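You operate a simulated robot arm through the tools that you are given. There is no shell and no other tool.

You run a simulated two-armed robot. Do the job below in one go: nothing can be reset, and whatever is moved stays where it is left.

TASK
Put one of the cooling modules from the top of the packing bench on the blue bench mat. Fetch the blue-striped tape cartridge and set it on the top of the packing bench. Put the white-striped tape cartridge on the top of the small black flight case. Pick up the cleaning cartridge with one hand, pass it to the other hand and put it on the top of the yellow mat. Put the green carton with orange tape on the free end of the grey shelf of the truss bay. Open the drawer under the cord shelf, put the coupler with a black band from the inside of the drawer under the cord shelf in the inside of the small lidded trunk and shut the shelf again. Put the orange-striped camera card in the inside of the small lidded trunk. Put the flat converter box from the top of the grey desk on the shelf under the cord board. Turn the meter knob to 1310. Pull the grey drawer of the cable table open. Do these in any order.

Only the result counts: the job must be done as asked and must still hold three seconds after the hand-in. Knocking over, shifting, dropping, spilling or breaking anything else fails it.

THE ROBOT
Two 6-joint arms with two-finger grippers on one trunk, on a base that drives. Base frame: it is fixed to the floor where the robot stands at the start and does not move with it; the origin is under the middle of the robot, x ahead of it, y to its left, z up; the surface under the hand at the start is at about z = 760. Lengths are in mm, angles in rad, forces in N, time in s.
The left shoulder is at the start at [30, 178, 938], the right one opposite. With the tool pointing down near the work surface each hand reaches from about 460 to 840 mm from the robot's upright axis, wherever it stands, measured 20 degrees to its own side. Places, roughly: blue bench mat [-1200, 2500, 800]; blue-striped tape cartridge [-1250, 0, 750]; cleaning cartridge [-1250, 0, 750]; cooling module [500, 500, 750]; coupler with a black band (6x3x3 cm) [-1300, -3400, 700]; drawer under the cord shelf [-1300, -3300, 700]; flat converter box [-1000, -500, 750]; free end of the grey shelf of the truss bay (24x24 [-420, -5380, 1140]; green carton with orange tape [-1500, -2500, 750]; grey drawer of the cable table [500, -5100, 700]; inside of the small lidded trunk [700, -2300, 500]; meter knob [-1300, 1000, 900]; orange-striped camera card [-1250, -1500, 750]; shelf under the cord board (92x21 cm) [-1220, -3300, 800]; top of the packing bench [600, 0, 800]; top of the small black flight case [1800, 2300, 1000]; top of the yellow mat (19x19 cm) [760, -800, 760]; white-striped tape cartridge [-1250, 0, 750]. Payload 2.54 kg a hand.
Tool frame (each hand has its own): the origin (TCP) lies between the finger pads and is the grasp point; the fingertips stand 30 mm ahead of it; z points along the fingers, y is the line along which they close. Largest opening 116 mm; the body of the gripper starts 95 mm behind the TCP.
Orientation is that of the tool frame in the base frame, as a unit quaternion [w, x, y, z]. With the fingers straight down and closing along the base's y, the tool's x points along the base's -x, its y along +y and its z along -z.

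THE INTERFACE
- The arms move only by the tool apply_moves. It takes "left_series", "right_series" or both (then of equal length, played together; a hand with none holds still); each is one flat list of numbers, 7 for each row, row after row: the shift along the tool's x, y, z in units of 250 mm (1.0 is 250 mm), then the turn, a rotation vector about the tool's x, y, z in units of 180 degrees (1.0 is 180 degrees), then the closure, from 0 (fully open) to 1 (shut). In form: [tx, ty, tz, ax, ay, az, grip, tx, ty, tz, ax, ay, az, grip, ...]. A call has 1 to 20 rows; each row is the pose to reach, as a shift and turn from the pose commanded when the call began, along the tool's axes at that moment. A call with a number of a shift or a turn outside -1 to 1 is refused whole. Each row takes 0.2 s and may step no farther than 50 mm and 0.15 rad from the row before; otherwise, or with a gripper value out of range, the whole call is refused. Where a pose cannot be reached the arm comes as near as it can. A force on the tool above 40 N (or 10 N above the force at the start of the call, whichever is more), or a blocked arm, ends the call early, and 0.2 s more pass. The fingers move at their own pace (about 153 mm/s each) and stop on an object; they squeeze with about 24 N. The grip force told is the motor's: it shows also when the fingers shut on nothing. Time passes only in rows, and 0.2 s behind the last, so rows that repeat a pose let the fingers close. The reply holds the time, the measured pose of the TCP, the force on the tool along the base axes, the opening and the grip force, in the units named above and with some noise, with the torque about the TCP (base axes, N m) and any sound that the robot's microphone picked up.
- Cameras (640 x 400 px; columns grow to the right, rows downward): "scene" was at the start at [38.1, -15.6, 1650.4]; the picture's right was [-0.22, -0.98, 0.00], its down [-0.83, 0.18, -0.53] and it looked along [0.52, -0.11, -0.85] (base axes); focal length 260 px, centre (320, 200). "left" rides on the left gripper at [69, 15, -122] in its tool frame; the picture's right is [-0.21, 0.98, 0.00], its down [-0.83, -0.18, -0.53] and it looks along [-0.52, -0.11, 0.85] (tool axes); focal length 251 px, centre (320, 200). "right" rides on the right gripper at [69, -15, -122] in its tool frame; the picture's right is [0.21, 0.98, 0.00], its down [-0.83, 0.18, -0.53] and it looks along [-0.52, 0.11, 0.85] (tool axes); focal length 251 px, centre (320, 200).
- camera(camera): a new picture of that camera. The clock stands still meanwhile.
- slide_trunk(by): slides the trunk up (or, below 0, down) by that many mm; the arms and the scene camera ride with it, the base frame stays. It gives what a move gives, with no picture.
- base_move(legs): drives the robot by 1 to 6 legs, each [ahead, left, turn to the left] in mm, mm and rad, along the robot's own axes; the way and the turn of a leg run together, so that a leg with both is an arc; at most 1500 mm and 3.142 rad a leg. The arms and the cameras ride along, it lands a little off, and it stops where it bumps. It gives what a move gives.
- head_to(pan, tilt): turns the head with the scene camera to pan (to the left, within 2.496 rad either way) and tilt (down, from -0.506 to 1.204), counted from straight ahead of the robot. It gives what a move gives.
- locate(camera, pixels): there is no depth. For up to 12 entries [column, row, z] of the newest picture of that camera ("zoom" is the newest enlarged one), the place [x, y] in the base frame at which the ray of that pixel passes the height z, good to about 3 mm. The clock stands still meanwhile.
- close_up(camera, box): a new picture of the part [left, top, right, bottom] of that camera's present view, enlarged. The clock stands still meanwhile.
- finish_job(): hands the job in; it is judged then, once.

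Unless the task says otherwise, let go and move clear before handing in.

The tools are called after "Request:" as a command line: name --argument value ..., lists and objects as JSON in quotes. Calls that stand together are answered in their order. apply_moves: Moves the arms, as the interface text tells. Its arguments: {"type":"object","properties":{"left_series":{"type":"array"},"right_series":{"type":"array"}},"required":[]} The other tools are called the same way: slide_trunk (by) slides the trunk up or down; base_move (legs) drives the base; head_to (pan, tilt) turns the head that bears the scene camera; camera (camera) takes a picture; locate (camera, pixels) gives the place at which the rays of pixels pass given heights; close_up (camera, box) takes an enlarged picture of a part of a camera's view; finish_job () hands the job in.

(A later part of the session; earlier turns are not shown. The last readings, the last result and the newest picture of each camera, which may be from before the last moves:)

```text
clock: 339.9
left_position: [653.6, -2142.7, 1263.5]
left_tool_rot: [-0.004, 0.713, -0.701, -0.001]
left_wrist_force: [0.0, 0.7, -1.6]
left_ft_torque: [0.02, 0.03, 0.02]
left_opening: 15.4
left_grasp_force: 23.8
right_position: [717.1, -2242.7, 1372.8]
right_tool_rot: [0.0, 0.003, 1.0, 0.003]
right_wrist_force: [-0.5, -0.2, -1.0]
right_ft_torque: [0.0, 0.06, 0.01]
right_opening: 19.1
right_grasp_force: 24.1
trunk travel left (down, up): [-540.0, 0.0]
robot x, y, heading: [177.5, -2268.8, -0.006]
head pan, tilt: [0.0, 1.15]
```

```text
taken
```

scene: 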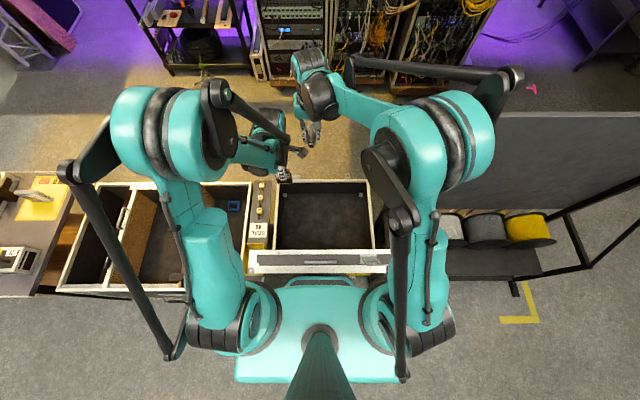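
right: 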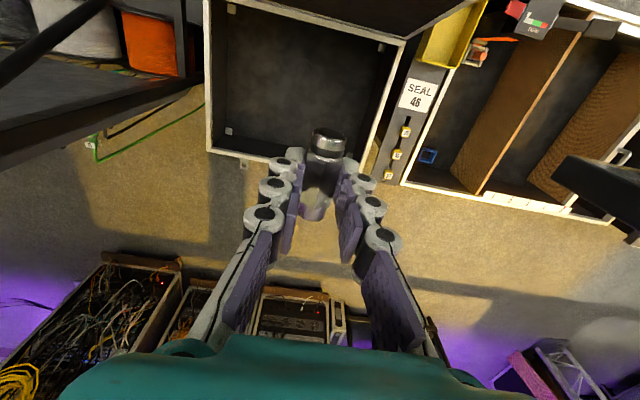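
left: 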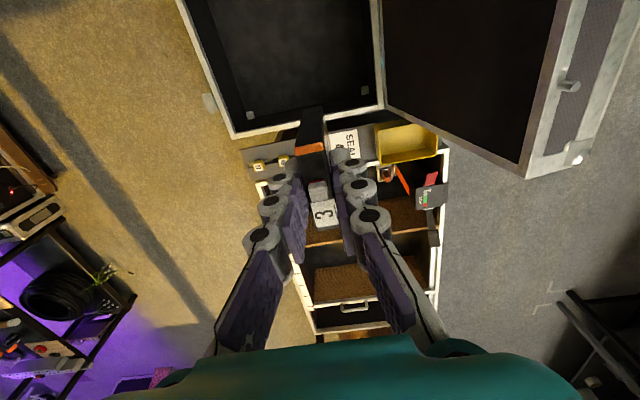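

The left hand brushed the right hand while crossing; both still hold their items. I move the right hand away to the right before going on.

Request:
apply_moves --right_series '[0, -0.15, 0, 0, 0, 0, 1.0, 0, -0.3, 0, 0, 0, 0, 1.0, 0, -0.45, 0, 0, 0, 0, 1.0, 0, -0.55, 0, 0, 0, 0, 1.0]'

Request:
apply_moves --left_series '[0.1, 0, 0.15, 0, 0, 0, 0.97, 0.1, 0, 0.33, 0, 0, 0, 0.97, 0.1, 0, 0.51, 0, 0, 0, 0.97, 0.1, 0, 0.69, 0, 0, 0, 0.97, 0.1, 0, 0.87, 0, 0, 0, 0.97]'

Request:
camera --camera "scene"

Request:
camera --camera "left"

Request:
camera --camera "right"

```text
clock: 340.9
left_position: [651.3, -2143.5, 1266.5]
left_tool_rot: [-0.007, 0.712, -0.702, -0.002]
left_wrist_force: [-0.3, -0.2, -0.7]
left_ft_torque: [0.02, -0.03, -0.01]
left_opening: 14.9
left_grasp_force: 24.0
right_position: [713.6, -2380.9, 1372.5]
right_tool_rot: [0.001, 0.002, 1.0, 0.003]
right_wrist_force: [-0.2, 0.3, 0.2]
right_ft_torque: [0.05, -0.01, 0.03]
right_opening: 19.4
right_grasp_force: 24.1
trunk travel left (down, up): [-540.0, 0.0]
robot x, y, heading: [170.6, -2268.0, -0.004]
head pan, tilt: [0.0, 1.15]
```

```text
clock: 342.1
left_position: [700.0, -2174.9, 1064.1]
left_tool_rot: [-0.003, 0.712, -0.702, -0.002]
left_wrist_force: [0.1, 0.3, -0.6]
left_ft_torque: [0.0, 0.01, 0.01]
left_opening: 15.0
left_grasp_force: 23.3
left hand out of reach, approached as far as the arm can: row 3, 4, 5
right_position: [715.4, -2379.7, 1373.3]
right_tool_rot: [0.001, 0.003, 1.0, 0.003]
right_wrist_force: [0.7, -0.1, -0.6]
right_ft_torque: [0.02, 0.05, -0.01]
right_opening: 19.5
right_grasp_force: 24.2
trunk travel left (down, up): [-540.0, 0.0]
robot x, y, heading: [176.3, -2268.4, -0.003]
head pan, tilt: [0.0, 1.15]
```

```text
taken
```

scene: 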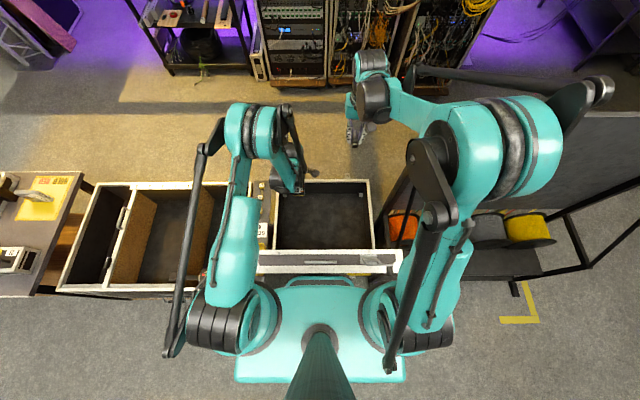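

```text
taken
```

left: 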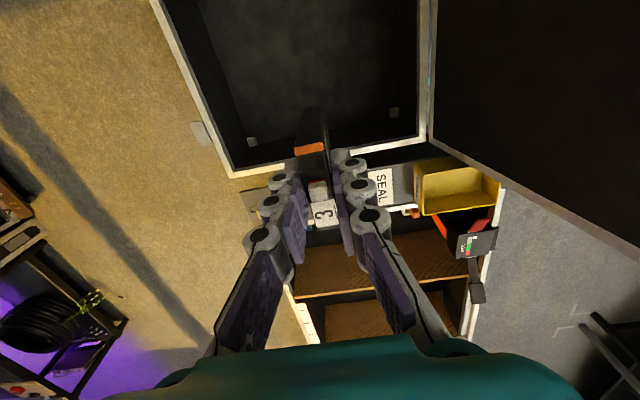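

```text
taken
```

right: 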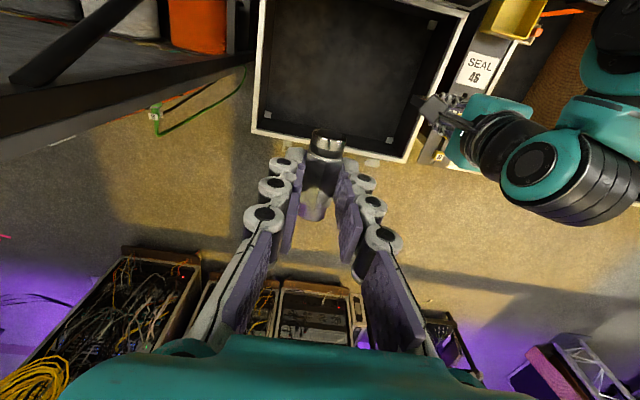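

The arm is folded near its inner limit at this height; going lower frees it. I continue down slightly further out (x≈720).

Request:
apply_moves --left_series '[0, -0.08, 0.1, 0, 0, 0, 0.97, 0, -0.08, 0.25, 0, 0, 0, 0.97, 0, -0.08, 0.42, 0, 0, 0, 0.97, 0, -0.08, 0.6, 0, 0, 0, 0.97, 0, -0.08, 0.78, 0, 0, 0, 0.97]'

Request:
camera --camera "scene"

Request:
camera --camera "left"

```text
clock: 343.3
left_position: [723.4, -2172.8, 968.0]
left_tool_rot: [-0.005, 0.713, -0.702, -0.001]
left_wrist_force: [1.1, -0.2, -1.5]
left_ft_torque: [0.02, 0.0, -0.02]
left_opening: 15.4
left_grasp_force: 24.5
left hand out of reach, approached as far as the arm can: row 3, 4, 5
right_position: [713.5, -2378.9, 1373.3]
right_tool_rot: [0.001, 0.002, 1.0, 0.003]
right_wrist_force: [0.4, 0.0, -0.4]
right_ft_torque: [0.01, 0.0, 0.01]
right_opening: 19.4
right_grasp_force: 23.5
trunk travel left (down, up): [-540.0, 0.0]
robot x, y, heading: [170.5, -2264.0, -0.001]
head pan, tilt: [0.0, 1.15]
```

```text
taken
```

scene: 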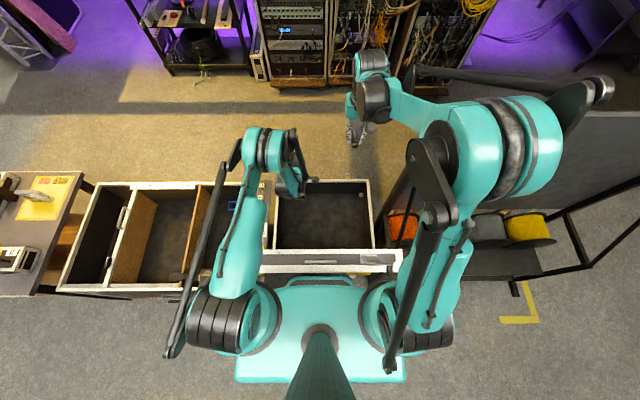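

```text
taken
```

left: 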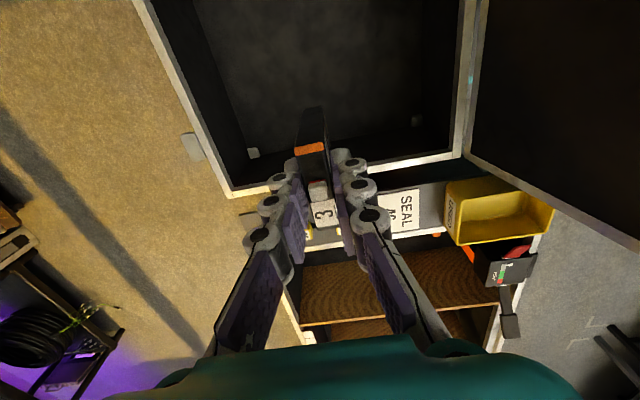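

At this torso height the arm cannot go lower than z≈968. Before choosing another way in, I check the aisle on the far side of the trunk (floor points along the racks and shelf).

Request:
locate --camera "scene" --pixels '[[268, 85, 0], [330, 88, 0], [400, 92, 0], [170, 75, 0], [258, 80, 0], [200, 80, 0], [366, 180, 655], [277, 180, 655], [240, 245, 1300], [245, 130, 1350]]'

Request:
head_to --pan 0.4 --tilt 0.75

Request:
camera --camera "scene"

```text
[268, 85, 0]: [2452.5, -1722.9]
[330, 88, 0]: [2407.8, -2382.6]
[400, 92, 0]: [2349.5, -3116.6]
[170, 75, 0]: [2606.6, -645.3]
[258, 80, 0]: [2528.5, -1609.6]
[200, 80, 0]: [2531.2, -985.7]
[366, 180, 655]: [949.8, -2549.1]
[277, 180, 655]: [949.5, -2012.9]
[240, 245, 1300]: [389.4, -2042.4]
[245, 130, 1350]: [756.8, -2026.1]
```

```text
clock: 344.2
left_position: [724.6, -2174.1, 968.7]
left_tool_rot: [-0.005, 0.713, -0.701, -0.002]
left_wrist_force: [-0.3, 0.0, -0.3]
left_ft_torque: [0.01, 0.0, -0.01]
left_opening: 15.2
left_grasp_force: 24.5
right_position: [713.2, -2380.4, 1373.7]
right_tool_rot: [0.002, 0.003, 1.0, 0.002]
right_wrist_force: [-0.3, -0.2, -0.1]
right_ft_torque: [-0.01, 0.02, 0.0]
right_opening: 19.2
right_grasp_force: 24.0
trunk travel left (down, up): [-540.0, 0.0]
robot x, y, heading: [170.7, -2268.7, -0.007]
head pan, tilt: [0.4, 0.75]
```

```text
taken
```

scene: 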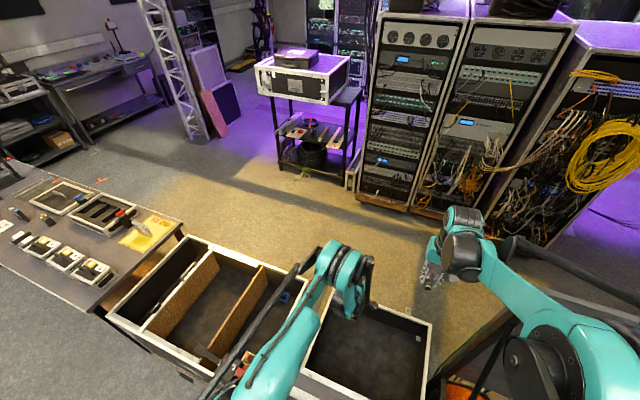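

Behind the trunk there is a 1.4 m wide aisle (racks at x≈2350-2450), so I can serve the trunk from its open far side. I raise the left hand back above the lid and back out.

Request:
apply_moves --left_series '[0, 0, -0.18, 0, 0, 0, 0.97, 0, 0, -0.36, 0, 0, 0, 0.97, 0, 0, -0.54, 0, 0, 0, 0.97, 0, 0, -0.72, 0, 0, 0, 0.97, 0, 0, -0.9, 0, 0, 0, 0.97, 0, 0, -1.0, 0, 0, 0, 0.97]'

Request:
apply_moves --left_series '[-0.1, 0, -0.18, 0, 0, 0, 0.97, -0.2, 0, -0.34, 0, 0, 0, 0.97, -0.3, 0, -0.5, 0, 0, 0, 0.97, -0.36, 0, -0.66, 0, 0, 0, 0.97, -0.36, 0, -0.8, 0, 0, 0, 0.97]'

Request:
base_move --legs '[[-480, 0, 0]]'

Request:
slide_trunk --by -390

Request:
camera --camera "scene"

```text
clock: 345.6
left_position: [722.6, -2175.7, 1217.9]
left_tool_rot: [-0.005, 0.712, -0.702, 0.0]
left_wrist_force: [-0.5, -0.6, -0.8]
left_ft_torque: [0.03, -0.01, 0.01]
left_opening: 14.9
left_grasp_force: 23.6
right_position: [714.0, -2378.7, 1374.0]
right_tool_rot: [0.0, 0.003, 1.0, 0.003]
right_wrist_force: [-1.0, 0.9, 0.5]
right_ft_torque: [0.0, 0.0, -0.03]
right_opening: 19.7
right_grasp_force: 24.2
trunk travel left (down, up): [-540.0, 0.0]
robot x, y, heading: [169.6, -2269.0, -0.005]
head pan, tilt: [0.4, 0.75]
```

```text
refused: row 1 steps farther than a row can; nothing moved
```

```text
clock: 348.4
left_position: [240.0, -2172.8, 1216.7]
left_tool_rot: [-0.005, 0.713, -0.701, -0.001]
left_wrist_force: [0.1, -0.7, -0.5]
left_ft_torque: [-0.01, 0.0, 0.01]
left_opening: 15.0
left_grasp_force: 24.0
right_position: [230.1, -2378.3, 1374.2]
right_tool_rot: [-0.001, 0.003, 1.0, 0.003]
right_wrist_force: [-0.9, 0.1, -1.0]
right_ft_torque: [-0.04, 0.01, -0.01]
right_opening: 19.4
right_grasp_force: 24.5
trunk travel left (down, up): [-540.0, 0.0]
robot x, y, heading: [-311.6, -2266.1, -0.005]
head pan, tilt: [0.4, 0.75]
```

```text
clock: 352.2
left_position: [238.3, -2173.7, 827.1]
left_tool_rot: [-0.005, 0.713, -0.701, 0.0]
left_wrist_force: [0.2, -0.3, -1.0]
left_ft_torque: [-0.03, 0.04, 0.02]
left_opening: 15.2
left_grasp_force: 23.8
right_position: [229.7, -2378.0, 985.1]
right_tool_rot: [0.001, 0.003, 1.0, 0.003]
right_wrist_force: [-0.2, -0.7, -0.9]
right_ft_torque: [-0.01, 0.02, -0.04]
right_opening: 19.1
right_grasp_force: 23.7
trunk travel left (down, up): [-150.0, 390.0]
robot x, y, heading: [-312.7, -2261.7, -0.008]
head pan, tilt: [0.4, 0.75]
```

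```text
taken
```

scene: 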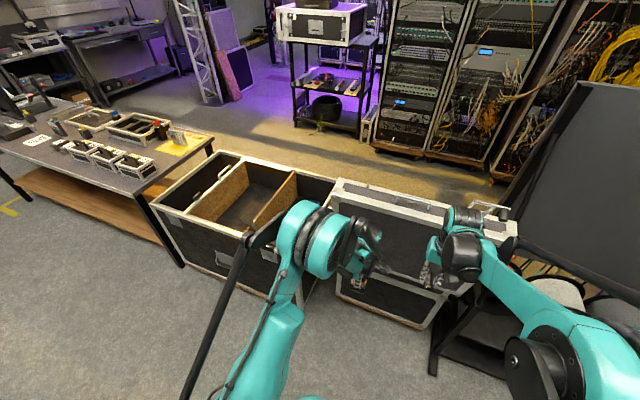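

I raise the left hand to travel height and start the long way round: back off, north along the aisle, past the bench end, then east.

Request:
apply_moves --left_series '[0, 0, -0.18, 0, 0, 0, 0.97, 0, 0, -0.36, 0, 0, 0, 0.97, 0, 0, -0.54, 0, 0, 0, 0.97, 0, 0, -0.72, 0, 0, 0, 0.97, 0, 0, -0.88, 0, 0, 0, 0.97]'

Request:
base_move --legs '[[-90, 0, 0.005], [0, 1500, 0], [0, 1500, 0], [0, 850, 0]]'

Request:
base_move --legs '[[1500, 0, 0], [350, 0, 0]]'

Request:
head_to --pan -0.9 --tilt 0.5

Request:
camera --camera "scene"

```text
clock: 353.4
left_position: [236.5, -2175.4, 1048.7]
left_tool_rot: [-0.006, 0.713, -0.701, 0.0]
left_wrist_force: [0.1, -0.5, -0.6]
left_ft_torque: [-0.03, -0.03, 0.03]
left_opening: 15.2
left_grasp_force: 24.0
right_position: [229.3, -2378.4, 983.5]
right_tool_rot: [0.002, 0.003, 1.0, 0.003]
right_wrist_force: [-0.1, 0.0, -0.5]
right_ft_torque: [-0.01, 0.01, -0.02]
right_opening: 19.1
right_grasp_force: 23.8
trunk travel left (down, up): [-150.0, 390.0]
robot x, y, heading: [-312.0, -2269.0, -0.002]
head pan, tilt: [0.4, 0.75]
```

```text
clock: 372.6
left_position: [94.2, 1667.9, 1047.3]
left_tool_rot: [-0.006, 0.724, -0.69, 0.0]
left_wrist_force: [0.1, -0.1, -1.5]
left_ft_torque: [-0.02, 0.02, -0.04]
left_opening: 15.0
left_grasp_force: 24.4
right_position: [93.2, 1467.0, 984.0]
right_tool_rot: [0.001, -0.013, 1.0, 0.002]
right_wrist_force: [-0.1, -0.1, -0.6]
right_ft_torque: [-0.01, 0.01, -0.02]
right_opening: 19.2
right_grasp_force: 24.7
trunk travel left (down, up): [-150.0, 390.0]
robot x, y, heading: [-451.2, 1561.0, 0.029]
head pan, tilt: [0.4, 0.75]
```

```text
clock: 381.9
left_position: [1942.3, 1709.0, 1047.3]
left_tool_rot: [-0.005, 0.72, -0.694, -0.001]
left_wrist_force: [0.1, -0.3, -1.7]
left_ft_torque: [-0.01, 0.04, 0.02]
left_opening: 15.3
left_grasp_force: 23.7
right_position: [1939.7, 1507.8, 983.4]
right_tool_rot: [0.0, -0.01, 1.0, 0.002]
right_wrist_force: [-0.2, 0.5, -0.6]
right_ft_torque: [-0.01, 0.01, 0.02]
right_opening: 19.3
right_grasp_force: 24.2
trunk travel left (down, up): [-150.0, 390.0]
robot x, y, heading: [1396.4, 1606.5, 0.019]
head pan, tilt: [0.4, 0.75]
```

```text
clock: 383.3
left_position: [1943.0, 1708.8, 1048.1]
left_tool_rot: [-0.006, 0.72, -0.694, -0.001]
left_wrist_force: [0.7, -0.5, -0.6]
left_ft_torque: [0.0, -0.01, 0.03]
left_opening: 15.3
left_grasp_force: 23.9
right_position: [1940.0, 1507.5, 983.1]
right_tool_rot: [0.001, -0.009, 1.0, 0.003]
right_wrist_force: [-0.1, 1.1, 0.1]
right_ft_torque: [-0.03, 0.04, -0.02]
right_opening: 19.3
right_grasp_force: 23.4
trunk travel left (down, up): [-150.0, 390.0]
robot x, y, heading: [1399.7, 1608.1, 0.018]
head pan, tilt: [-0.901, 0.499]
```

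```text
taken
```

scene: 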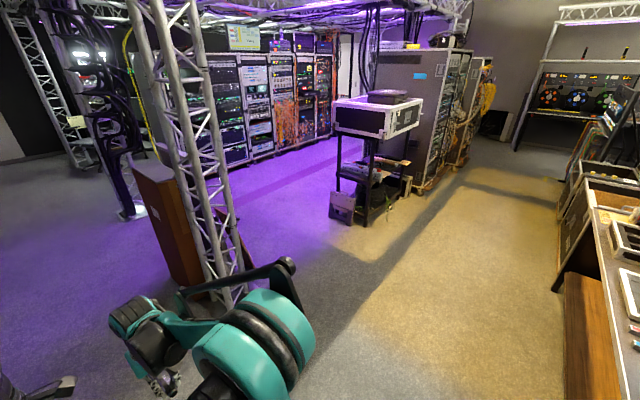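

The far aisle is visible: truss tower on the left, shelf and racks further, bench and trunks on the right. I locate these on the floor.

Request:
locate --camera "scene" --pixels '[[235, 302, 0], [175, 290, 0], [370, 228, 0], [345, 222, 0], [420, 192, 0], [556, 290, 0], [600, 240, 760], [560, 285, 0], [495, 150, 0]]'

```text
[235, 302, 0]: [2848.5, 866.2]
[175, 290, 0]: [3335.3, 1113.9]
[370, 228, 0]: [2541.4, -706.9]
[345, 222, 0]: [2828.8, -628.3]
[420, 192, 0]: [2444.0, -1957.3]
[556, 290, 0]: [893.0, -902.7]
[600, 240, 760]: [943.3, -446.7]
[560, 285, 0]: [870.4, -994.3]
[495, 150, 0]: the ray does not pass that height
```

The aisle is free between x≈950 and ≈2440. I head south along x≈1500 by sidestepping, then turn to face the trunk.

Request:
base_move --legs '[[110, 0, -0.02], [0, -1500, 0], [0, -1500, 0]]'

Request:
head_to --pan -1.2 --tilt 0.6

Request:
camera --camera "scene"

```text
clock: 398.5
left_position: [2048.3, -1292.5, 1048.0]
left_tool_rot: [-0.006, 0.713, -0.701, 0.0]
left_wrist_force: [-0.4, -0.6, -0.3]
left_ft_torque: [0.0, 0.02, 0.01]
left_opening: 15.3
left_grasp_force: 23.6
right_position: [2042.1, -1494.3, 984.2]
right_tool_rot: [0.002, 0.003, 1.0, 0.003]
right_wrist_force: [-0.4, -0.3, 0.0]
right_ft_torque: [0.01, 0.01, -0.02]
right_opening: 19.6
right_grasp_force: 24.6
trunk travel left (down, up): [-150.0, 390.0]
robot x, y, heading: [1499.0, -1383.8, -0.004]
head pan, tilt: [-0.901, 0.499]
```

```text
clock: 399.3
left_position: [2048.4, -1291.7, 1047.8]
left_tool_rot: [-0.005, 0.713, -0.701, 0.0]
left_wrist_force: [-0.2, 0.1, -1.5]
left_ft_torque: [0.0, 0.0, 0.04]
left_opening: 15.2
left_grasp_force: 24.5
right_position: [2041.6, -1494.1, 984.3]
right_tool_rot: [0.0, 0.002, 1.0, 0.003]
right_wrist_force: [0.5, -0.2, -0.9]
right_ft_torque: [0.02, -0.04, 0.01]
right_opening: 19.5
right_grasp_force: 24.1
trunk travel left (down, up): [-150.0, 390.0]
robot x, y, heading: [1500.9, -1382.7, -0.006]
head pan, tilt: [-1.201, 0.6]
```

```text
taken
```

scene: 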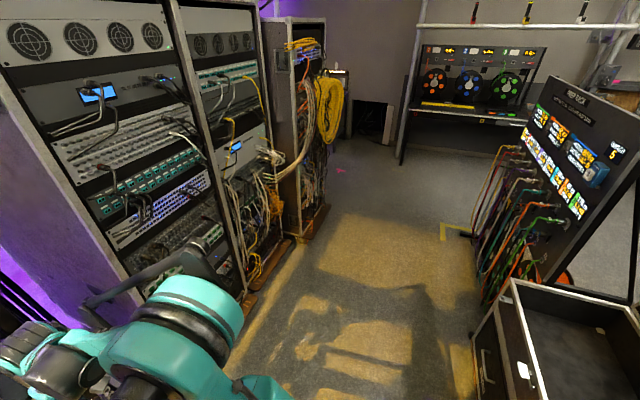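

The aisle continues freely. I sidestep to y≈−2230, turn left to face the trunk, and approach its open side.

Request:
base_move --legs '[[0, -850, 0], [0, 0, 3.141], [100, 0, 0]]'

Request:
head_to --pan 0.0 --tilt 0.9

Request:
camera --camera "scene"

Request:
camera --camera "left"

Request:
camera --camera "right"

```text
clock: 412.0
left_position: [853.3, -2341.2, 1047.6]
left_tool_rot: [0.002, 0.694, 0.72, -0.006]
left_wrist_force: [-0.8, -0.3, -1.6]
left_ft_torque: [0.01, -0.05, 0.02]
left_opening: 14.9
left_grasp_force: 24.0
right_position: [856.0, -2139.5, 982.6]
right_tool_rot: [0.002, 1.0, 0.008, 0.0]
right_wrist_force: [-1.3, 0.7, -0.4]
right_ft_torque: [0.0, -0.04, -0.03]
right_opening: 19.5
right_grasp_force: 24.2
trunk travel left (down, up): [-150.0, 390.0]
robot x, y, heading: [1401.5, -2240.5, -3.123]
head pan, tilt: [-1.201, 0.6]
```

```text
clock: 413.4
left_position: [855.3, -2341.3, 1048.4]
left_tool_rot: [0.001, 0.694, 0.72, -0.005]
left_wrist_force: [-0.6, -0.1, -0.7]
left_ft_torque: [0.02, 0.01, 0.0]
left_opening: 15.1
left_grasp_force: 24.5
right_position: [856.7, -2140.3, 983.7]
right_tool_rot: [0.003, 1.0, 0.008, -0.001]
right_wrist_force: [0.1, 0.2, 0.0]
right_ft_torque: [0.02, 0.03, 0.03]
right_opening: 19.7
right_grasp_force: 24.0
trunk travel left (down, up): [-150.0, 390.0]
robot x, y, heading: [1400.9, -2241.1, -3.125]
head pan, tilt: [0.0, 0.901]
```

```text
taken
```

scene: 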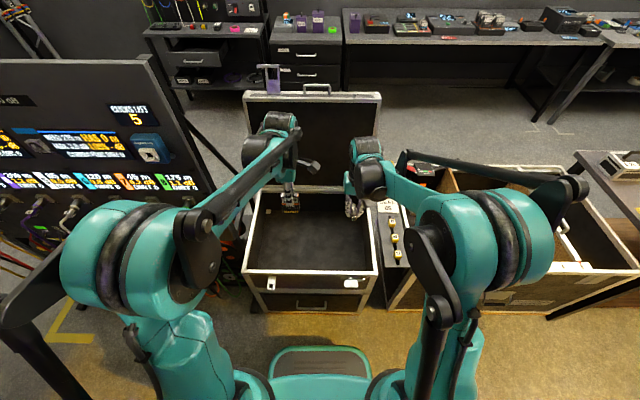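

```text
taken
```

left: 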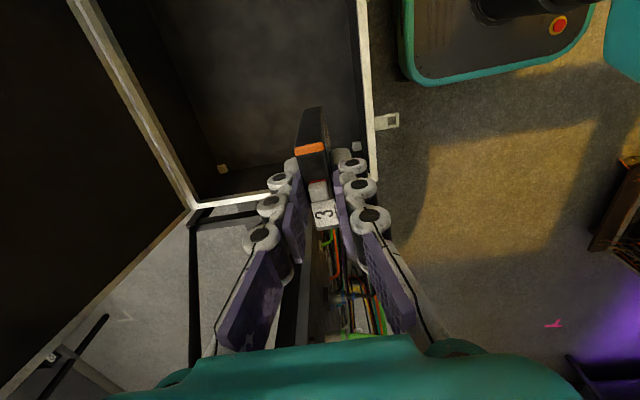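

```text
taken
```

right: 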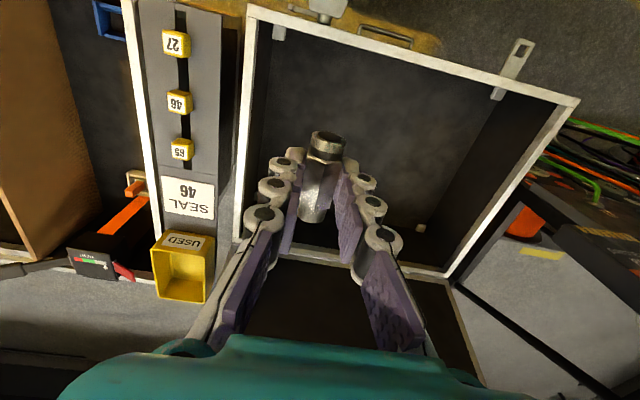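

The trunk is open in front of me with no lid in the way. I lower the torso 150 mm and bring the coupler down inside.

Request:
slide_trunk --by -145

Request:
apply_moves --right_series '[-0.12, 0.06, 0, 0, 0, 0, 1.0, -0.24, 0.12, 0, 0, 0, 0, 1.0, -0.351, 0.174, 0.05, 0, 0, 0, 1.0, -0.351, 0.174, 0.23, 0, 0, 0, 1.0, -0.351, 0.174, 0.41, 0, 0, 0, 1.0, -0.351, 0.174, 0.59, 0, 0, 0, 1.0, -0.351, 0.174, 0.75, 0, 0, 0, 1.0, -0.351, 0.174, 0.9, 0, 0, 0, 1.0, -0.351, 0.174, 0.98, 0, 0, 0, 1.0]'

Request:
camera --camera "right"

Request:
camera --camera "scene"

```text
clock: 415.1
left_position: [855.0, -2340.2, 902.1]
left_tool_rot: [0.001, 0.693, 0.721, -0.005]
left_wrist_force: [-0.1, 0.8, -0.9]
left_ft_torque: [0.0, 0.0, -0.02]
left_opening: 15.1
left_grasp_force: 23.9
right_position: [857.5, -2139.4, 838.7]
right_tool_rot: [0.002, 1.0, 0.009, -0.001]
right_wrist_force: [0.2, -0.5, -0.3]
right_ft_torque: [-0.02, 0.01, 0.03]
right_opening: 19.1
right_grasp_force: 23.9
trunk travel left (down, up): [-5.0, 535.0]
robot x, y, heading: [1398.8, -2239.2, -3.123]
head pan, tilt: [0.0, 0.901]
```

```text
clock: 417.1
left_position: [854.9, -2340.9, 903.5]
left_tool_rot: [0.001, 0.694, 0.72, -0.005]
left_wrist_force: [0.4, -0.1, -0.8]
left_ft_torque: [0.01, 0.02, -0.03]
left_opening: 15.0
left_grasp_force: 24.0
right_position: [768.6, -2183.7, 592.7]
right_tool_rot: [0.003, 1.0, 0.008, -0.001]
right_wrist_force: [-0.6, -0.1, -1.5]
right_ft_torque: [-0.01, 0.01, 0.03]
right_opening: 19.3
right_grasp_force: 23.8
trunk travel left (down, up): [-5.0, 535.0]
robot x, y, heading: [1399.8, -2240.9, -3.122]
head pan, tilt: [0.0, 0.901]
```

```text
taken
```

right: 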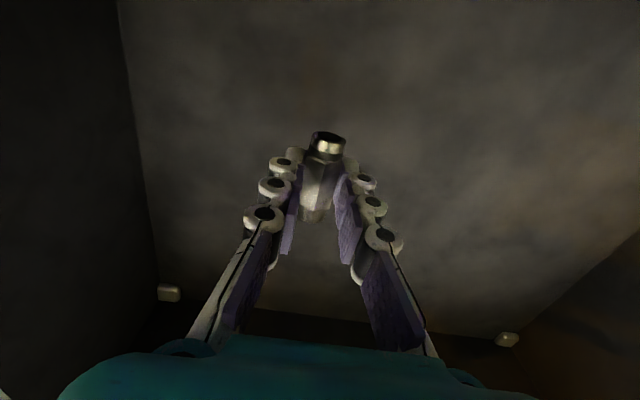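

```text
taken
```

scene: 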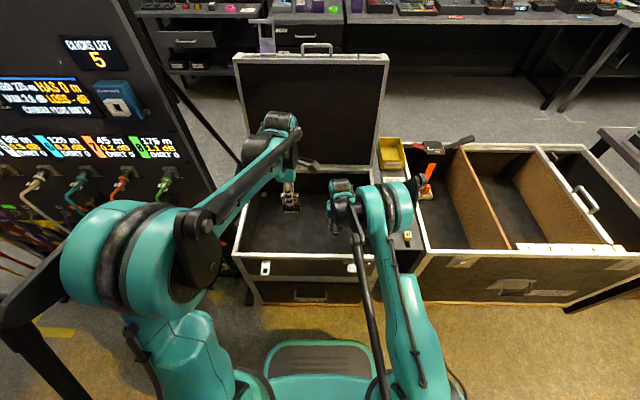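

The coupler is inside the trunk at z≈590. I lower it in small steps to the floor.

Request:
apply_moves --right_series '[0, 0, 0.06, 0, 0, 0, 1.0, 0, 0, 0.12, 0, 0, 0, 1.0, 0, 0, 0.16, 0, 0, 0, 1.0, 0, 0, 0.18, 0, 0, 0, 1.0, 0, 0, 0.2, 0, 0, 0, 1.0, 0, 0, 0.22, 0, 0, 0, 1.0, 0, 0, 0.22, 0, 0, 0, 1.0]'

Request:
apply_moves --right_series '[0, 0, 0.015, 0, 0, 0, 1.0, 0, 0, 0.03, 0, 0, 0, 1.0, 0, 0, 0.045, 0, 0, 0, 1.0, 0, 0, 0.045, 0, 0, 0, 1.0]'

Request:
camera --camera "right"

```text
clock: 418.7
left_position: [854.4, -2342.1, 903.0]
left_tool_rot: [0.001, 0.693, 0.721, -0.005]
left_wrist_force: [-0.1, -0.1, -0.7]
left_ft_torque: [0.02, -0.04, 0.0]
left_opening: 15.1
left_grasp_force: 23.8
right_position: [768.2, -2186.0, 539.2]
right_tool_rot: [0.002, 1.0, 0.009, -0.001]
right_wrist_force: [-0.3, 0.6, -0.3]
right_ft_torque: [0.02, 0.0, 0.0]
right_opening: 19.2
right_grasp_force: 23.7
trunk travel left (down, up): [-5.0, 535.0]
robot x, y, heading: [1397.5, -2239.4, -3.122]
head pan, tilt: [0.0, 0.901]
```

```text
clock: 419.6
left_position: [856.6, -2340.7, 904.6]
left_tool_rot: [0.0, 0.694, 0.72, -0.006]
left_wrist_force: [0.1, 1.3, -1.0]
left_ft_torque: [0.02, 0.02, 0.03]
left_opening: 15.2
left_grasp_force: 24.1
right_position: [769.5, -2186.1, 531.5]
right_tool_rot: [0.002, 1.0, 0.008, -0.002]
right_wrist_force: [4.1, -1.0, 27.8]
right_ft_torque: [0.17, -0.19, -0.01]
right_opening: 19.4
right_grasp_force: 24.1
trunk travel left (down, up): [-5.0, 535.0]
robot x, y, heading: [1401.2, -2237.8, -3.127]
head pan, tilt: [0.0, 0.901]
stopped in row 4 (right hand): the force on the tool passed its limit at 42 N (the readings are from after the stop); the commanded pose is now the measured one
```

```text
taken
```

right: 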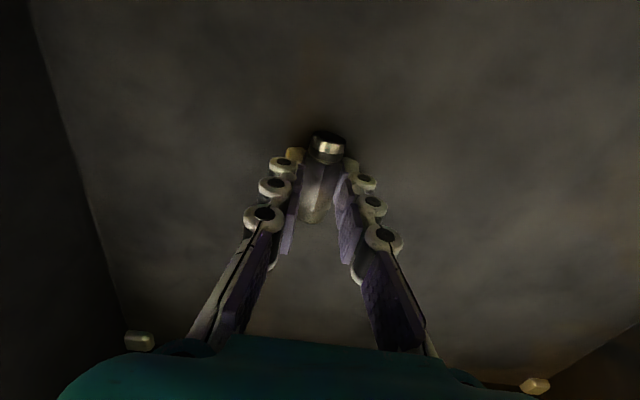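

The coupler touches the trunk floor (TCP 531, 28 N). I release it and raise the right hand out of the trunk.

Request:
apply_moves --right_series '[0, 0, -0.008, 0, 0, 0, 0.9, 0, 0, -0.008, 0, 0, 0, 0.6, 0, 0, -0.008, 0, 0, 0, 0.5, 0, 0, -0.12, 0, 0, 0, 0.5, 0, 0, -0.3, 0, 0, 0, 0.5, 0, 0, -0.48, 0, 0, 0, 0.5, 0, 0, -0.66, 0, 0, 0, 0.5, 0, 0, -0.84, 0, 0, 0, 0.5, 0, 0, -1.0, 0, 0, 0, 0.5]'

Request:
apply_moves --right_series '[0.1, -0.1, -0.1, 0, 0, 0, 0.5, 0.2, -0.2, -0.2, 0, 0, 0, 0.5, 0.3, -0.2, -0.34, 0, 0, 0, 0.5, 0.36, -0.2, -0.48, 0, 0, 0, 0.5]'

Request:
camera --camera "right"

Request:
camera --camera "scene"

```text
clock: 421.6
left_position: [855.0, -2341.1, 902.6]
left_tool_rot: [0.001, 0.693, 0.721, -0.006]
left_wrist_force: [0.4, 0.1, -1.8]
left_ft_torque: [0.03, 0.05, 0.02]
left_opening: 15.2
left_grasp_force: 24.2
right_position: [768.9, -2184.6, 780.1]
right_tool_rot: [0.001, 1.0, 0.009, -0.003]
right_wrist_force: [-0.2, -0.7, 0.1]
right_ft_torque: [0.0, -0.02, 0.0]
right_opening: 57.9
right_grasp_force: 0.0
trunk travel left (down, up): [-5.0, 535.0]
robot x, y, heading: [1400.3, -2238.2, -3.12]
head pan, tilt: [0.0, 0.901]
```

```text
clock: 422.6
left_position: [855.2, -2341.0, 904.8]
left_tool_rot: [0.001, 0.693, 0.721, -0.005]
left_wrist_force: [-0.2, 0.4, 0.1]
left_ft_torque: [-0.01, -0.01, -0.04]
left_opening: 15.1
left_grasp_force: 23.9
right_position: [859.7, -2133.7, 898.8]
right_tool_rot: [0.002, 1.0, 0.009, -0.002]
right_wrist_force: [1.2, 0.2, 0.2]
right_ft_torque: [-0.01, 0.0, 0.02]
right_opening: 57.8
right_grasp_force: 0.1
trunk travel left (down, up): [-5.0, 535.0]
robot x, y, heading: [1402.0, -2237.6, -3.12]
head pan, tilt: [0.0, 0.901]
```

```text
taken
```

right: 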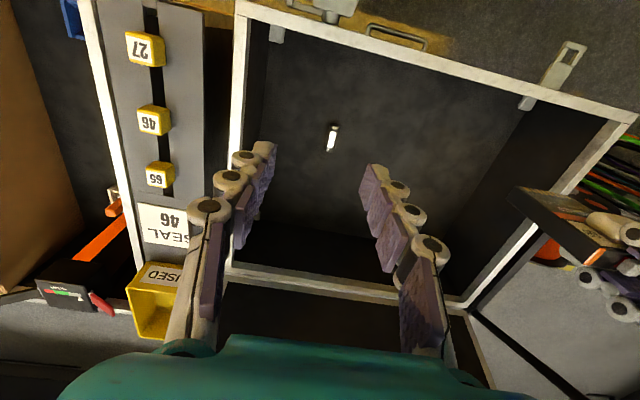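

```text
taken
```

scene: 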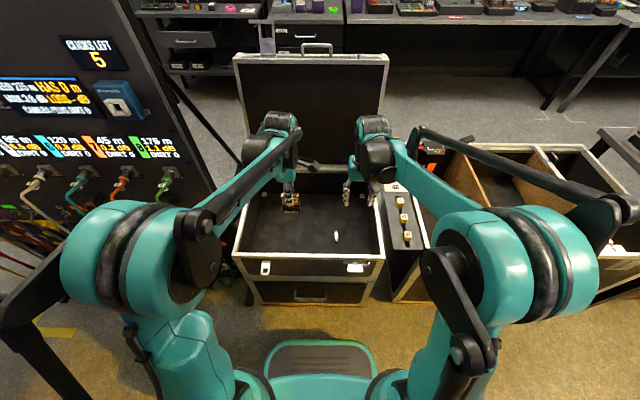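

The coupler lies on the trunk floor (pixel 332,138). Now the card: left hand down into the trunk.

Request:
apply_moves --left_series '[-0.05, -0.14, 0, 0, 0, 0, 0.97, -0.1, -0.28, 0, 0, 0, 0, 0.97, -0.144, -0.406, 0.05, 0, 0, 0, 0.97, -0.144, -0.406, 0.23, 0, 0, 0, 0.97, -0.144, -0.406, 0.41, 0, 0, 0, 0.97, -0.144, -0.406, 0.59, 0, 0, 0, 0.97, -0.144, -0.406, 0.77, 0, 0, 0, 0.97, -0.144, -0.406, 0.95, 0, 0, 0, 0.97]'

Request:
apply_moves --left_series '[0, 0, 0.08, 0, 0, 0, 0.97, 0, 0, 0.16, 0, 0, 0, 0.97, 0, 0, 0.2, 0, 0, 0, 0.97, 0, 0, 0.2, 0, 0, 0, 0.97]'

Request:
camera --camera "left"

Request:
camera --camera "scene"

```text
clock: 424.4
left_position: [752.5, -2382.9, 667.5]
left_tool_rot: [0.001, 0.694, 0.72, -0.006]
left_wrist_force: [0.5, 0.2, -1.2]
left_ft_torque: [-0.02, 0.0, 0.0]
left_opening: 15.1
left_grasp_force: 24.2
right_position: [858.3, -2132.1, 899.8]
right_tool_rot: [0.002, 1.0, 0.008, -0.001]
right_wrist_force: [0.5, 0.1, -0.1]
right_ft_torque: [0.02, 0.0, -0.02]
right_opening: 58.3
right_grasp_force: 0.1
trunk travel left (down, up): [-5.0, 535.0]
robot x, y, heading: [1400.7, -2235.0, -3.128]
head pan, tilt: [0.0, 0.901]
```

```text
clock: 425.4
left_position: [753.0, -2384.6, 617.0]
left_tool_rot: [0.001, 0.693, 0.721, -0.006]
left_wrist_force: [0.2, 0.2, -0.8]
left_ft_torque: [0.01, -0.01, -0.02]
left_opening: 15.3
left_grasp_force: 23.9
right_position: [858.3, -2132.5, 899.3]
right_tool_rot: [0.002, 1.0, 0.009, -0.001]
right_wrist_force: [0.8, 0.4, 0.0]
right_ft_torque: [-0.01, 0.02, -0.02]
right_opening: 58.0
right_grasp_force: 0.1
trunk travel left (down, up): [-5.0, 535.0]
robot x, y, heading: [1399.8, -2240.1, -3.117]
head pan, tilt: [0.0, 0.901]
```

```text
taken
```

left: 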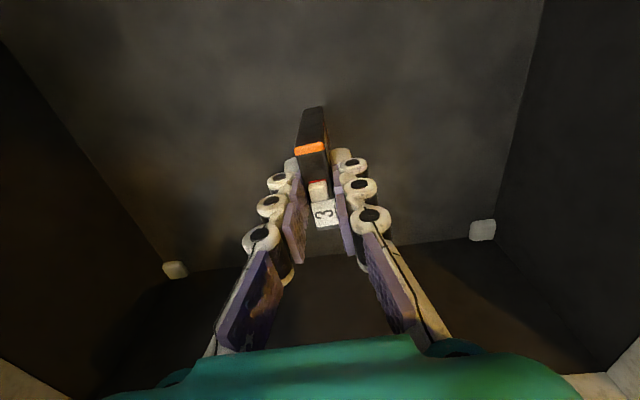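

```text
taken
```

scene: 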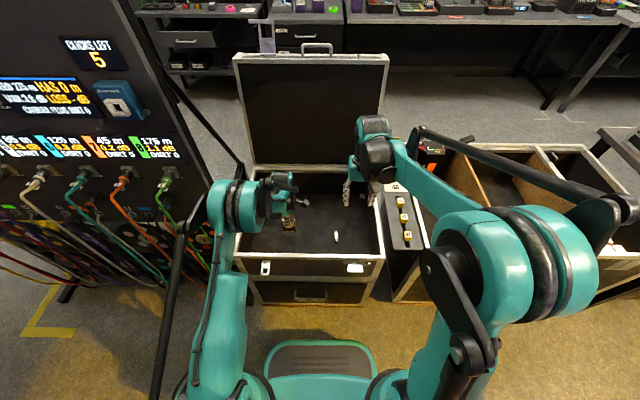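

The card is inside; I lower in ~4 mm steps until it meets the floor.

Request:
apply_moves --left_series '[0, 0, 0.04, 0, 0, 0, 0.97, 0, 0, 0.08, 0, 0, 0, 0.97, 0, 0, 0.1, 0, 0, 0, 0.97, 0, 0, 0.12, 0, 0, 0, 0.97, 0, 0, 0.14, 0, 0, 0, 0.97, 0, 0, 0.14, 0, 0, 0, 0.97]'

Request:
apply_moves --left_series '[0, 0, 0.015, 0, 0, 0, 0.97, 0, 0, 0.03, 0, 0, 0, 0.97, 0, 0, 0.045, 0, 0, 0, 0.97, 0, 0, 0.06, 0, 0, 0, 0.97, 0, 0, 0.06, 0, 0, 0, 0.97]'

```text
clock: 426.8
left_position: [753.2, -2384.0, 581.9]
left_tool_rot: [0.0, 0.693, 0.721, -0.007]
left_wrist_force: [-1.9, -2.0, 18.5]
left_ft_torque: [-0.1, 0.06, 0.03]
left_opening: 15.4
left_grasp_force: 24.0
right_position: [860.1, -2132.8, 899.9]
right_tool_rot: [0.002, 1.0, 0.008, -0.001]
right_wrist_force: [0.1, 0.9, 0.2]
right_ft_torque: [0.04, 0.0, -0.02]
right_opening: 57.9
right_grasp_force: 0.1
trunk travel left (down, up): [-5.0, 535.0]
robot x, y, heading: [1400.0, -2233.1, -3.12]
head pan, tilt: [0.0, 0.901]
```

```text
clock: 428.0
left_position: [754.3, -2384.3, 566.1]
left_tool_rot: [0.0, 0.693, 0.72, -0.007]
left_wrist_force: [0.4, 1.3, 17.5]
left_ft_torque: [0.04, -0.04, 0.01]
left_opening: 15.2
left_grasp_force: 23.9
right_position: [859.5, -2131.6, 901.0]
right_tool_rot: [0.002, 1.0, 0.009, -0.002]
right_wrist_force: [1.2, -0.4, 1.1]
right_ft_torque: [0.0, -0.02, 0.07]
right_opening: 58.0
right_grasp_force: 0.0
trunk travel left (down, up): [-5.0, 535.0]
robot x, y, heading: [1401.2, -2239.6, -3.123]
head pan, tilt: [0.0, 0.901]
```

The card is on the floor (18 N, it even slid a bit up in the fingers). I release gently and rise.

Request:
apply_moves --left_series '[0, 0, -0.004, 0, 0, 0, 0.9, 0, 0, -0.004, 0, 0, 0, 0.82, 0, 0, -0.004, 0, 0, 0, 0.7, 0, 0, -0.004, 0, 0, 0, 0.7, 0, 0, -0.12, 0, 0, 0, 0.7, 0, 0, -0.3, 0, 0, 0, 0.7, 0, 0, -0.48, 0, 0, 0, 0.7, 0, 0, -0.66, 0, 0, 0, 0.7, 0, 0, -0.84, 0, 0, 0, 0.7, 0, 0, -1.0, 0, 0, 0, 0.7]'

Request:
apply_moves --left_series '[0, 0.08, -0.16, 0, 0, 0, 0.7, 0, 0.16, -0.32, 0, 0, 0, 0.7, 0, 0.24, -0.48, 0, 0, 0, 0.7]'

Request:
camera --camera "left"

Request:
close_up --camera "scene" --box '[220, 160, 400, 310]'

```text
clock: 430.2
left_position: [754.8, -2380.7, 818.7]
left_tool_rot: [0.0, 0.693, 0.721, -0.006]
left_wrist_force: [0.4, 0.2, 0.3]
left_ft_torque: [-0.02, 0.01, -0.03]
left_opening: 34.8
left_grasp_force: 0.0
right_position: [858.9, -2131.8, 899.8]
right_tool_rot: [0.002, 1.0, 0.008, -0.002]
right_wrist_force: [0.6, 0.3, 0.3]
right_ft_torque: [-0.05, -0.03, -0.01]
right_opening: 57.8
right_grasp_force: 0.2
trunk travel left (down, up): [-5.0, 535.0]
robot x, y, heading: [1400.7, -2237.6, -3.119]
head pan, tilt: [0.0, 0.901]
```

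```text
clock: 431.0
left_position: [815.3, -2377.7, 936.1]
left_tool_rot: [0.001, 0.694, 0.72, -0.006]
left_wrist_force: [0.8, -0.5, -0.3]
left_ft_torque: [0.01, -0.03, 0.01]
left_opening: 34.9
left_grasp_force: 0.0
right_position: [859.7, -2131.8, 899.4]
right_tool_rot: [0.002, 1.0, 0.008, -0.002]
right_wrist_force: [0.3, 0.9, 0.5]
right_ft_torque: [-0.03, 0.0, 0.0]
right_opening: 58.2
right_grasp_force: 0.0
trunk travel left (down, up): [-5.0, 535.0]
robot x, y, heading: [1401.1, -2239.6, -3.126]
head pan, tilt: [0.0, 0.901]
```

```text
taken
```

left: 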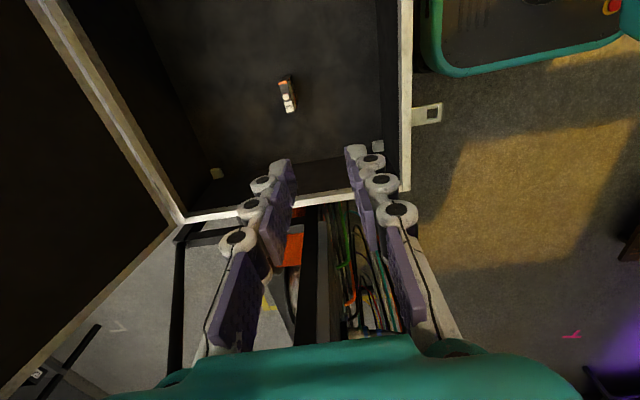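

```text
2.67 times, centred on (310, 235) of scene
```

zoom: 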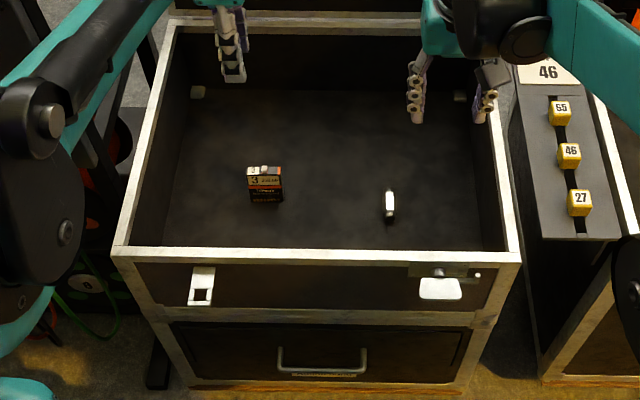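

Both items lie in the trunk. Next I go south down this aisle to the cable table; first I check how far the prep-rack board sticks out.

Request:
slide_trunk --by 145

Request:
head_to --pan 0.9 --tilt 0.55

Request:
camera --camera "scene"

Request:
locate --camera "scene" --pixels '[[200, 360, 0], [100, 300, 0], [200, 330, 0], [60, 240, 0], [30, 200, 0], [300, 330, 0], [10, 120, 760]]'

```text
clock: 432.7
left_position: [814.8, -2376.9, 1081.6]
left_tool_rot: [0.001, 0.693, 0.721, -0.006]
left_wrist_force: [0.2, -0.1, -0.8]
left_ft_torque: [-0.01, 0.0, 0.0]
left_opening: 34.6
left_grasp_force: 0.0
right_position: [858.7, -2131.6, 1043.9]
right_tool_rot: [0.001, 1.0, 0.009, -0.002]
right_wrist_force: [0.5, -0.5, -0.7]
right_ft_torque: [-0.02, -0.01, 0.01]
right_opening: 58.0
right_grasp_force: 0.1
trunk travel left (down, up): [-150.0, 390.0]
robot x, y, heading: [1403.5, -2238.6, -3.125]
head pan, tilt: [0.0, 0.901]
```

```text
clock: 433.9
left_position: [815.4, -2376.5, 1081.5]
left_tool_rot: [0.001, 0.693, 0.721, -0.005]
left_wrist_force: [-0.2, 0.4, -0.1]
left_ft_torque: [0.01, -0.01, 0.0]
left_opening: 34.9
left_grasp_force: 0.1
right_position: [859.0, -2131.4, 1043.7]
right_tool_rot: [0.001, 1.0, 0.009, -0.001]
right_wrist_force: [0.6, 0.6, -0.6]
right_ft_torque: [-0.02, 0.0, 0.01]
right_opening: 57.7
right_grasp_force: 0.0
trunk travel left (down, up): [-150.0, 390.0]
robot x, y, heading: [1399.0, -2241.8, -3.122]
head pan, tilt: [0.901, 0.55]
```

```text
taken
```

scene: 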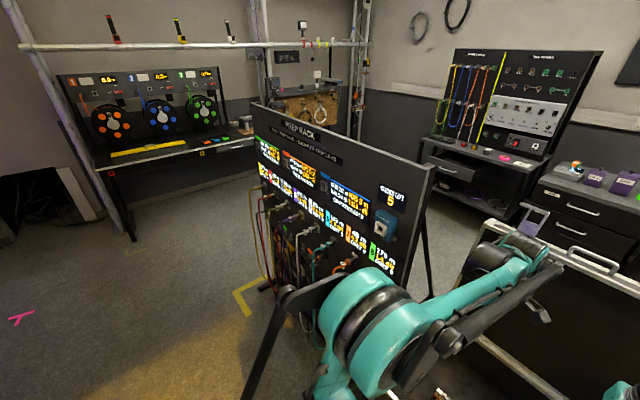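

```text
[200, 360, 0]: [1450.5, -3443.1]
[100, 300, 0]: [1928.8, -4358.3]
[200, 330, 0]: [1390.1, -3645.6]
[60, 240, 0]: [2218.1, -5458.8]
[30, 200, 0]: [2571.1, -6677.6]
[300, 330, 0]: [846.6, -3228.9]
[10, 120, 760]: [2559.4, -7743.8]
```

The cable table with three reels is at the far wall, and the truss bay to its right. I back up, turn left to face south and drive down the aisle.

Request:
base_move --legs '[[-250, 0, 0], [0, 0, 1.552], [1400, 0, 0]]'

Request:
head_to --pan -0.5 --tilt 0.5

Request:
camera --camera "scene"

```text
clock: 446.1
left_position: [1790.9, -4230.3, 1081.8]
left_tool_rot: [0.005, -0.014, 1.0, -0.003]
left_wrist_force: [-0.1, -0.4, -0.2]
left_ft_torque: [0.0, -0.01, 0.0]
left_opening: 34.7
left_grasp_force: 0.1
right_position: [1546.2, -4183.1, 1044.6]
right_tool_rot: [0.003, 0.705, 0.71, 0.0]
right_wrist_force: [-0.1, -0.4, -0.2]
right_ft_torque: [-0.02, -0.01, -0.02]
right_opening: 57.8
right_grasp_force: 0.0
trunk travel left (down, up): [-150.0, 390.0]
robot x, y, heading: [1656.0, -3639.8, -1.563]
head pan, tilt: [0.901, 0.55]
```

```text
clock: 447.7
left_position: [1791.9, -4230.3, 1079.4]
left_tool_rot: [0.003, -0.014, 1.0, -0.003]
left_wrist_force: [0.0, 0.8, -0.8]
left_ft_torque: [-0.02, 0.04, 0.0]
left_opening: 34.8
left_grasp_force: 0.1
right_position: [1546.2, -4184.1, 1044.5]
right_tool_rot: [0.002, 0.705, 0.709, 0.0]
right_wrist_force: [-1.0, 0.4, 0.5]
right_ft_torque: [0.0, -0.02, -0.03]
right_opening: 57.9
right_grasp_force: 0.1
trunk travel left (down, up): [-150.0, 390.0]
robot x, y, heading: [1661.7, -3646.4, -1.559]
head pan, tilt: [-0.499, 0.499]
```

```text
taken
```

scene: 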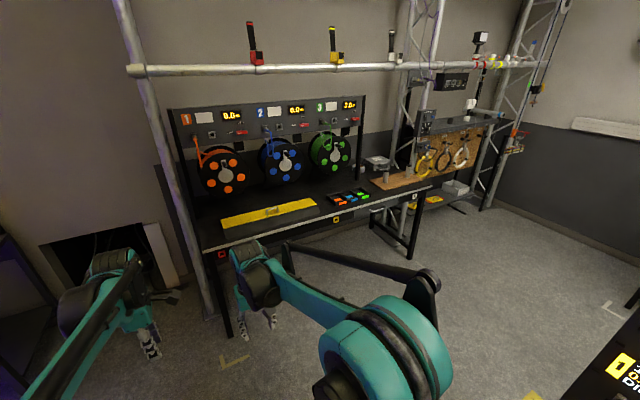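

The cable table is ahead-right. I zoom in on it to find the grey drawer.

Request:
close_up --camera "scene" --box '[190, 150, 450, 290]'

Request:
locate --camera "scene" --pixels '[[203, 251, 760], [430, 186, 760], [232, 338, 0], [410, 258, 0], [370, 228, 0], [210, 320, 0], [488, 208, 0]]'

```text
2.46 times, centred on (320, 220) of scene
```

zoom: 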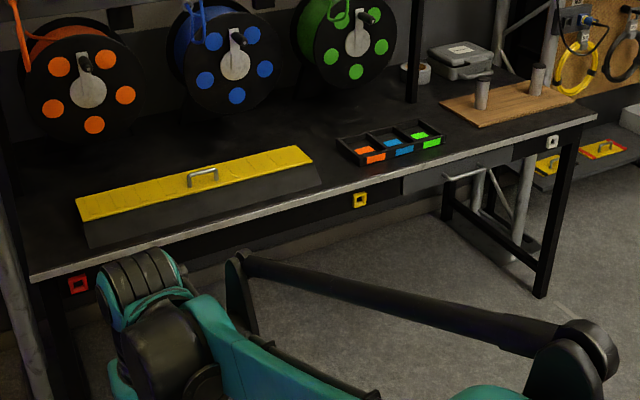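

```text
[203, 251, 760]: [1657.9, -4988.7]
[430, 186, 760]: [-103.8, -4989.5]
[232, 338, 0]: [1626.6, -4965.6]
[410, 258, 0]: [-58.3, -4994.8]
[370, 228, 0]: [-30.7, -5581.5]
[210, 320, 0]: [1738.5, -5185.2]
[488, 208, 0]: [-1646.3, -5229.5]
```

The grey drawer with its handle is near zoom (478,175). I locate it and drive to face it, using the left hand (already oriented to close fore-aft).

Request:
locate --camera "zoom" --pixels '[[445, 180, 700], [512, 166, 700], [403, 195, 700], [512, 158, 700], [478, 175, 690], [478, 175, 720]]'

Request:
base_move --legs '[[500, 0, -0.01], [0, -1400, 0]]'

Request:
head_to --pan 0.0 --tilt 0.75

Request:
camera --camera "scene"

```text
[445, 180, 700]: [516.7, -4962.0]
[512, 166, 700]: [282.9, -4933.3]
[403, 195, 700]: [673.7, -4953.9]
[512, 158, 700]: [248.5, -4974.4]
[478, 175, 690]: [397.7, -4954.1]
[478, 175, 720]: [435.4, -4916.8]
```

```text
clock: 457.2
left_position: [394.6, -4733.5, 1080.3]
left_tool_rot: [0.004, -0.009, 1.0, -0.003]
left_wrist_force: [-0.2, -0.6, -0.6]
left_ft_torque: [0.01, -0.01, 0.03]
left_opening: 34.8
left_grasp_force: 0.0
right_position: [152.3, -4684.9, 1045.2]
right_tool_rot: [0.002, 0.709, 0.705, 0.0]
right_wrist_force: [0.4, 0.0, 0.5]
right_ft_torque: [0.01, -0.03, 0.0]
right_opening: 57.7
right_grasp_force: 0.1
trunk travel left (down, up): [-150.0, 390.0]
robot x, y, heading: [269.6, -4143.0, -1.573]
head pan, tilt: [-0.499, 0.499]
```

```text
clock: 458.1
left_position: [395.6, -4733.8, 1080.8]
left_tool_rot: [0.004, -0.008, 1.0, -0.004]
left_wrist_force: [0.0, 0.0, -0.7]
left_ft_torque: [-0.01, 0.01, 0.0]
left_opening: 35.0
left_grasp_force: 0.0
right_position: [151.7, -4685.1, 1044.8]
right_tool_rot: [0.003, 0.709, 0.705, 0.0]
right_wrist_force: [0.2, 1.1, -0.5]
right_ft_torque: [-0.01, -0.02, 0.03]
right_opening: 57.7
right_grasp_force: 0.0
trunk travel left (down, up): [-150.0, 390.0]
robot x, y, heading: [268.8, -4146.0, -1.57]
head pan, tilt: [0.0, 0.75]
```

```text
taken
```

scene: 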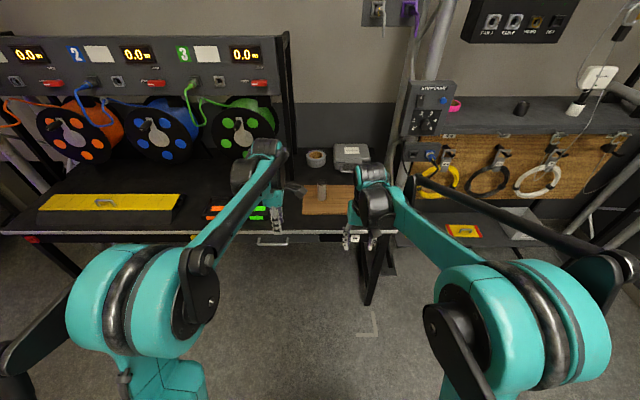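

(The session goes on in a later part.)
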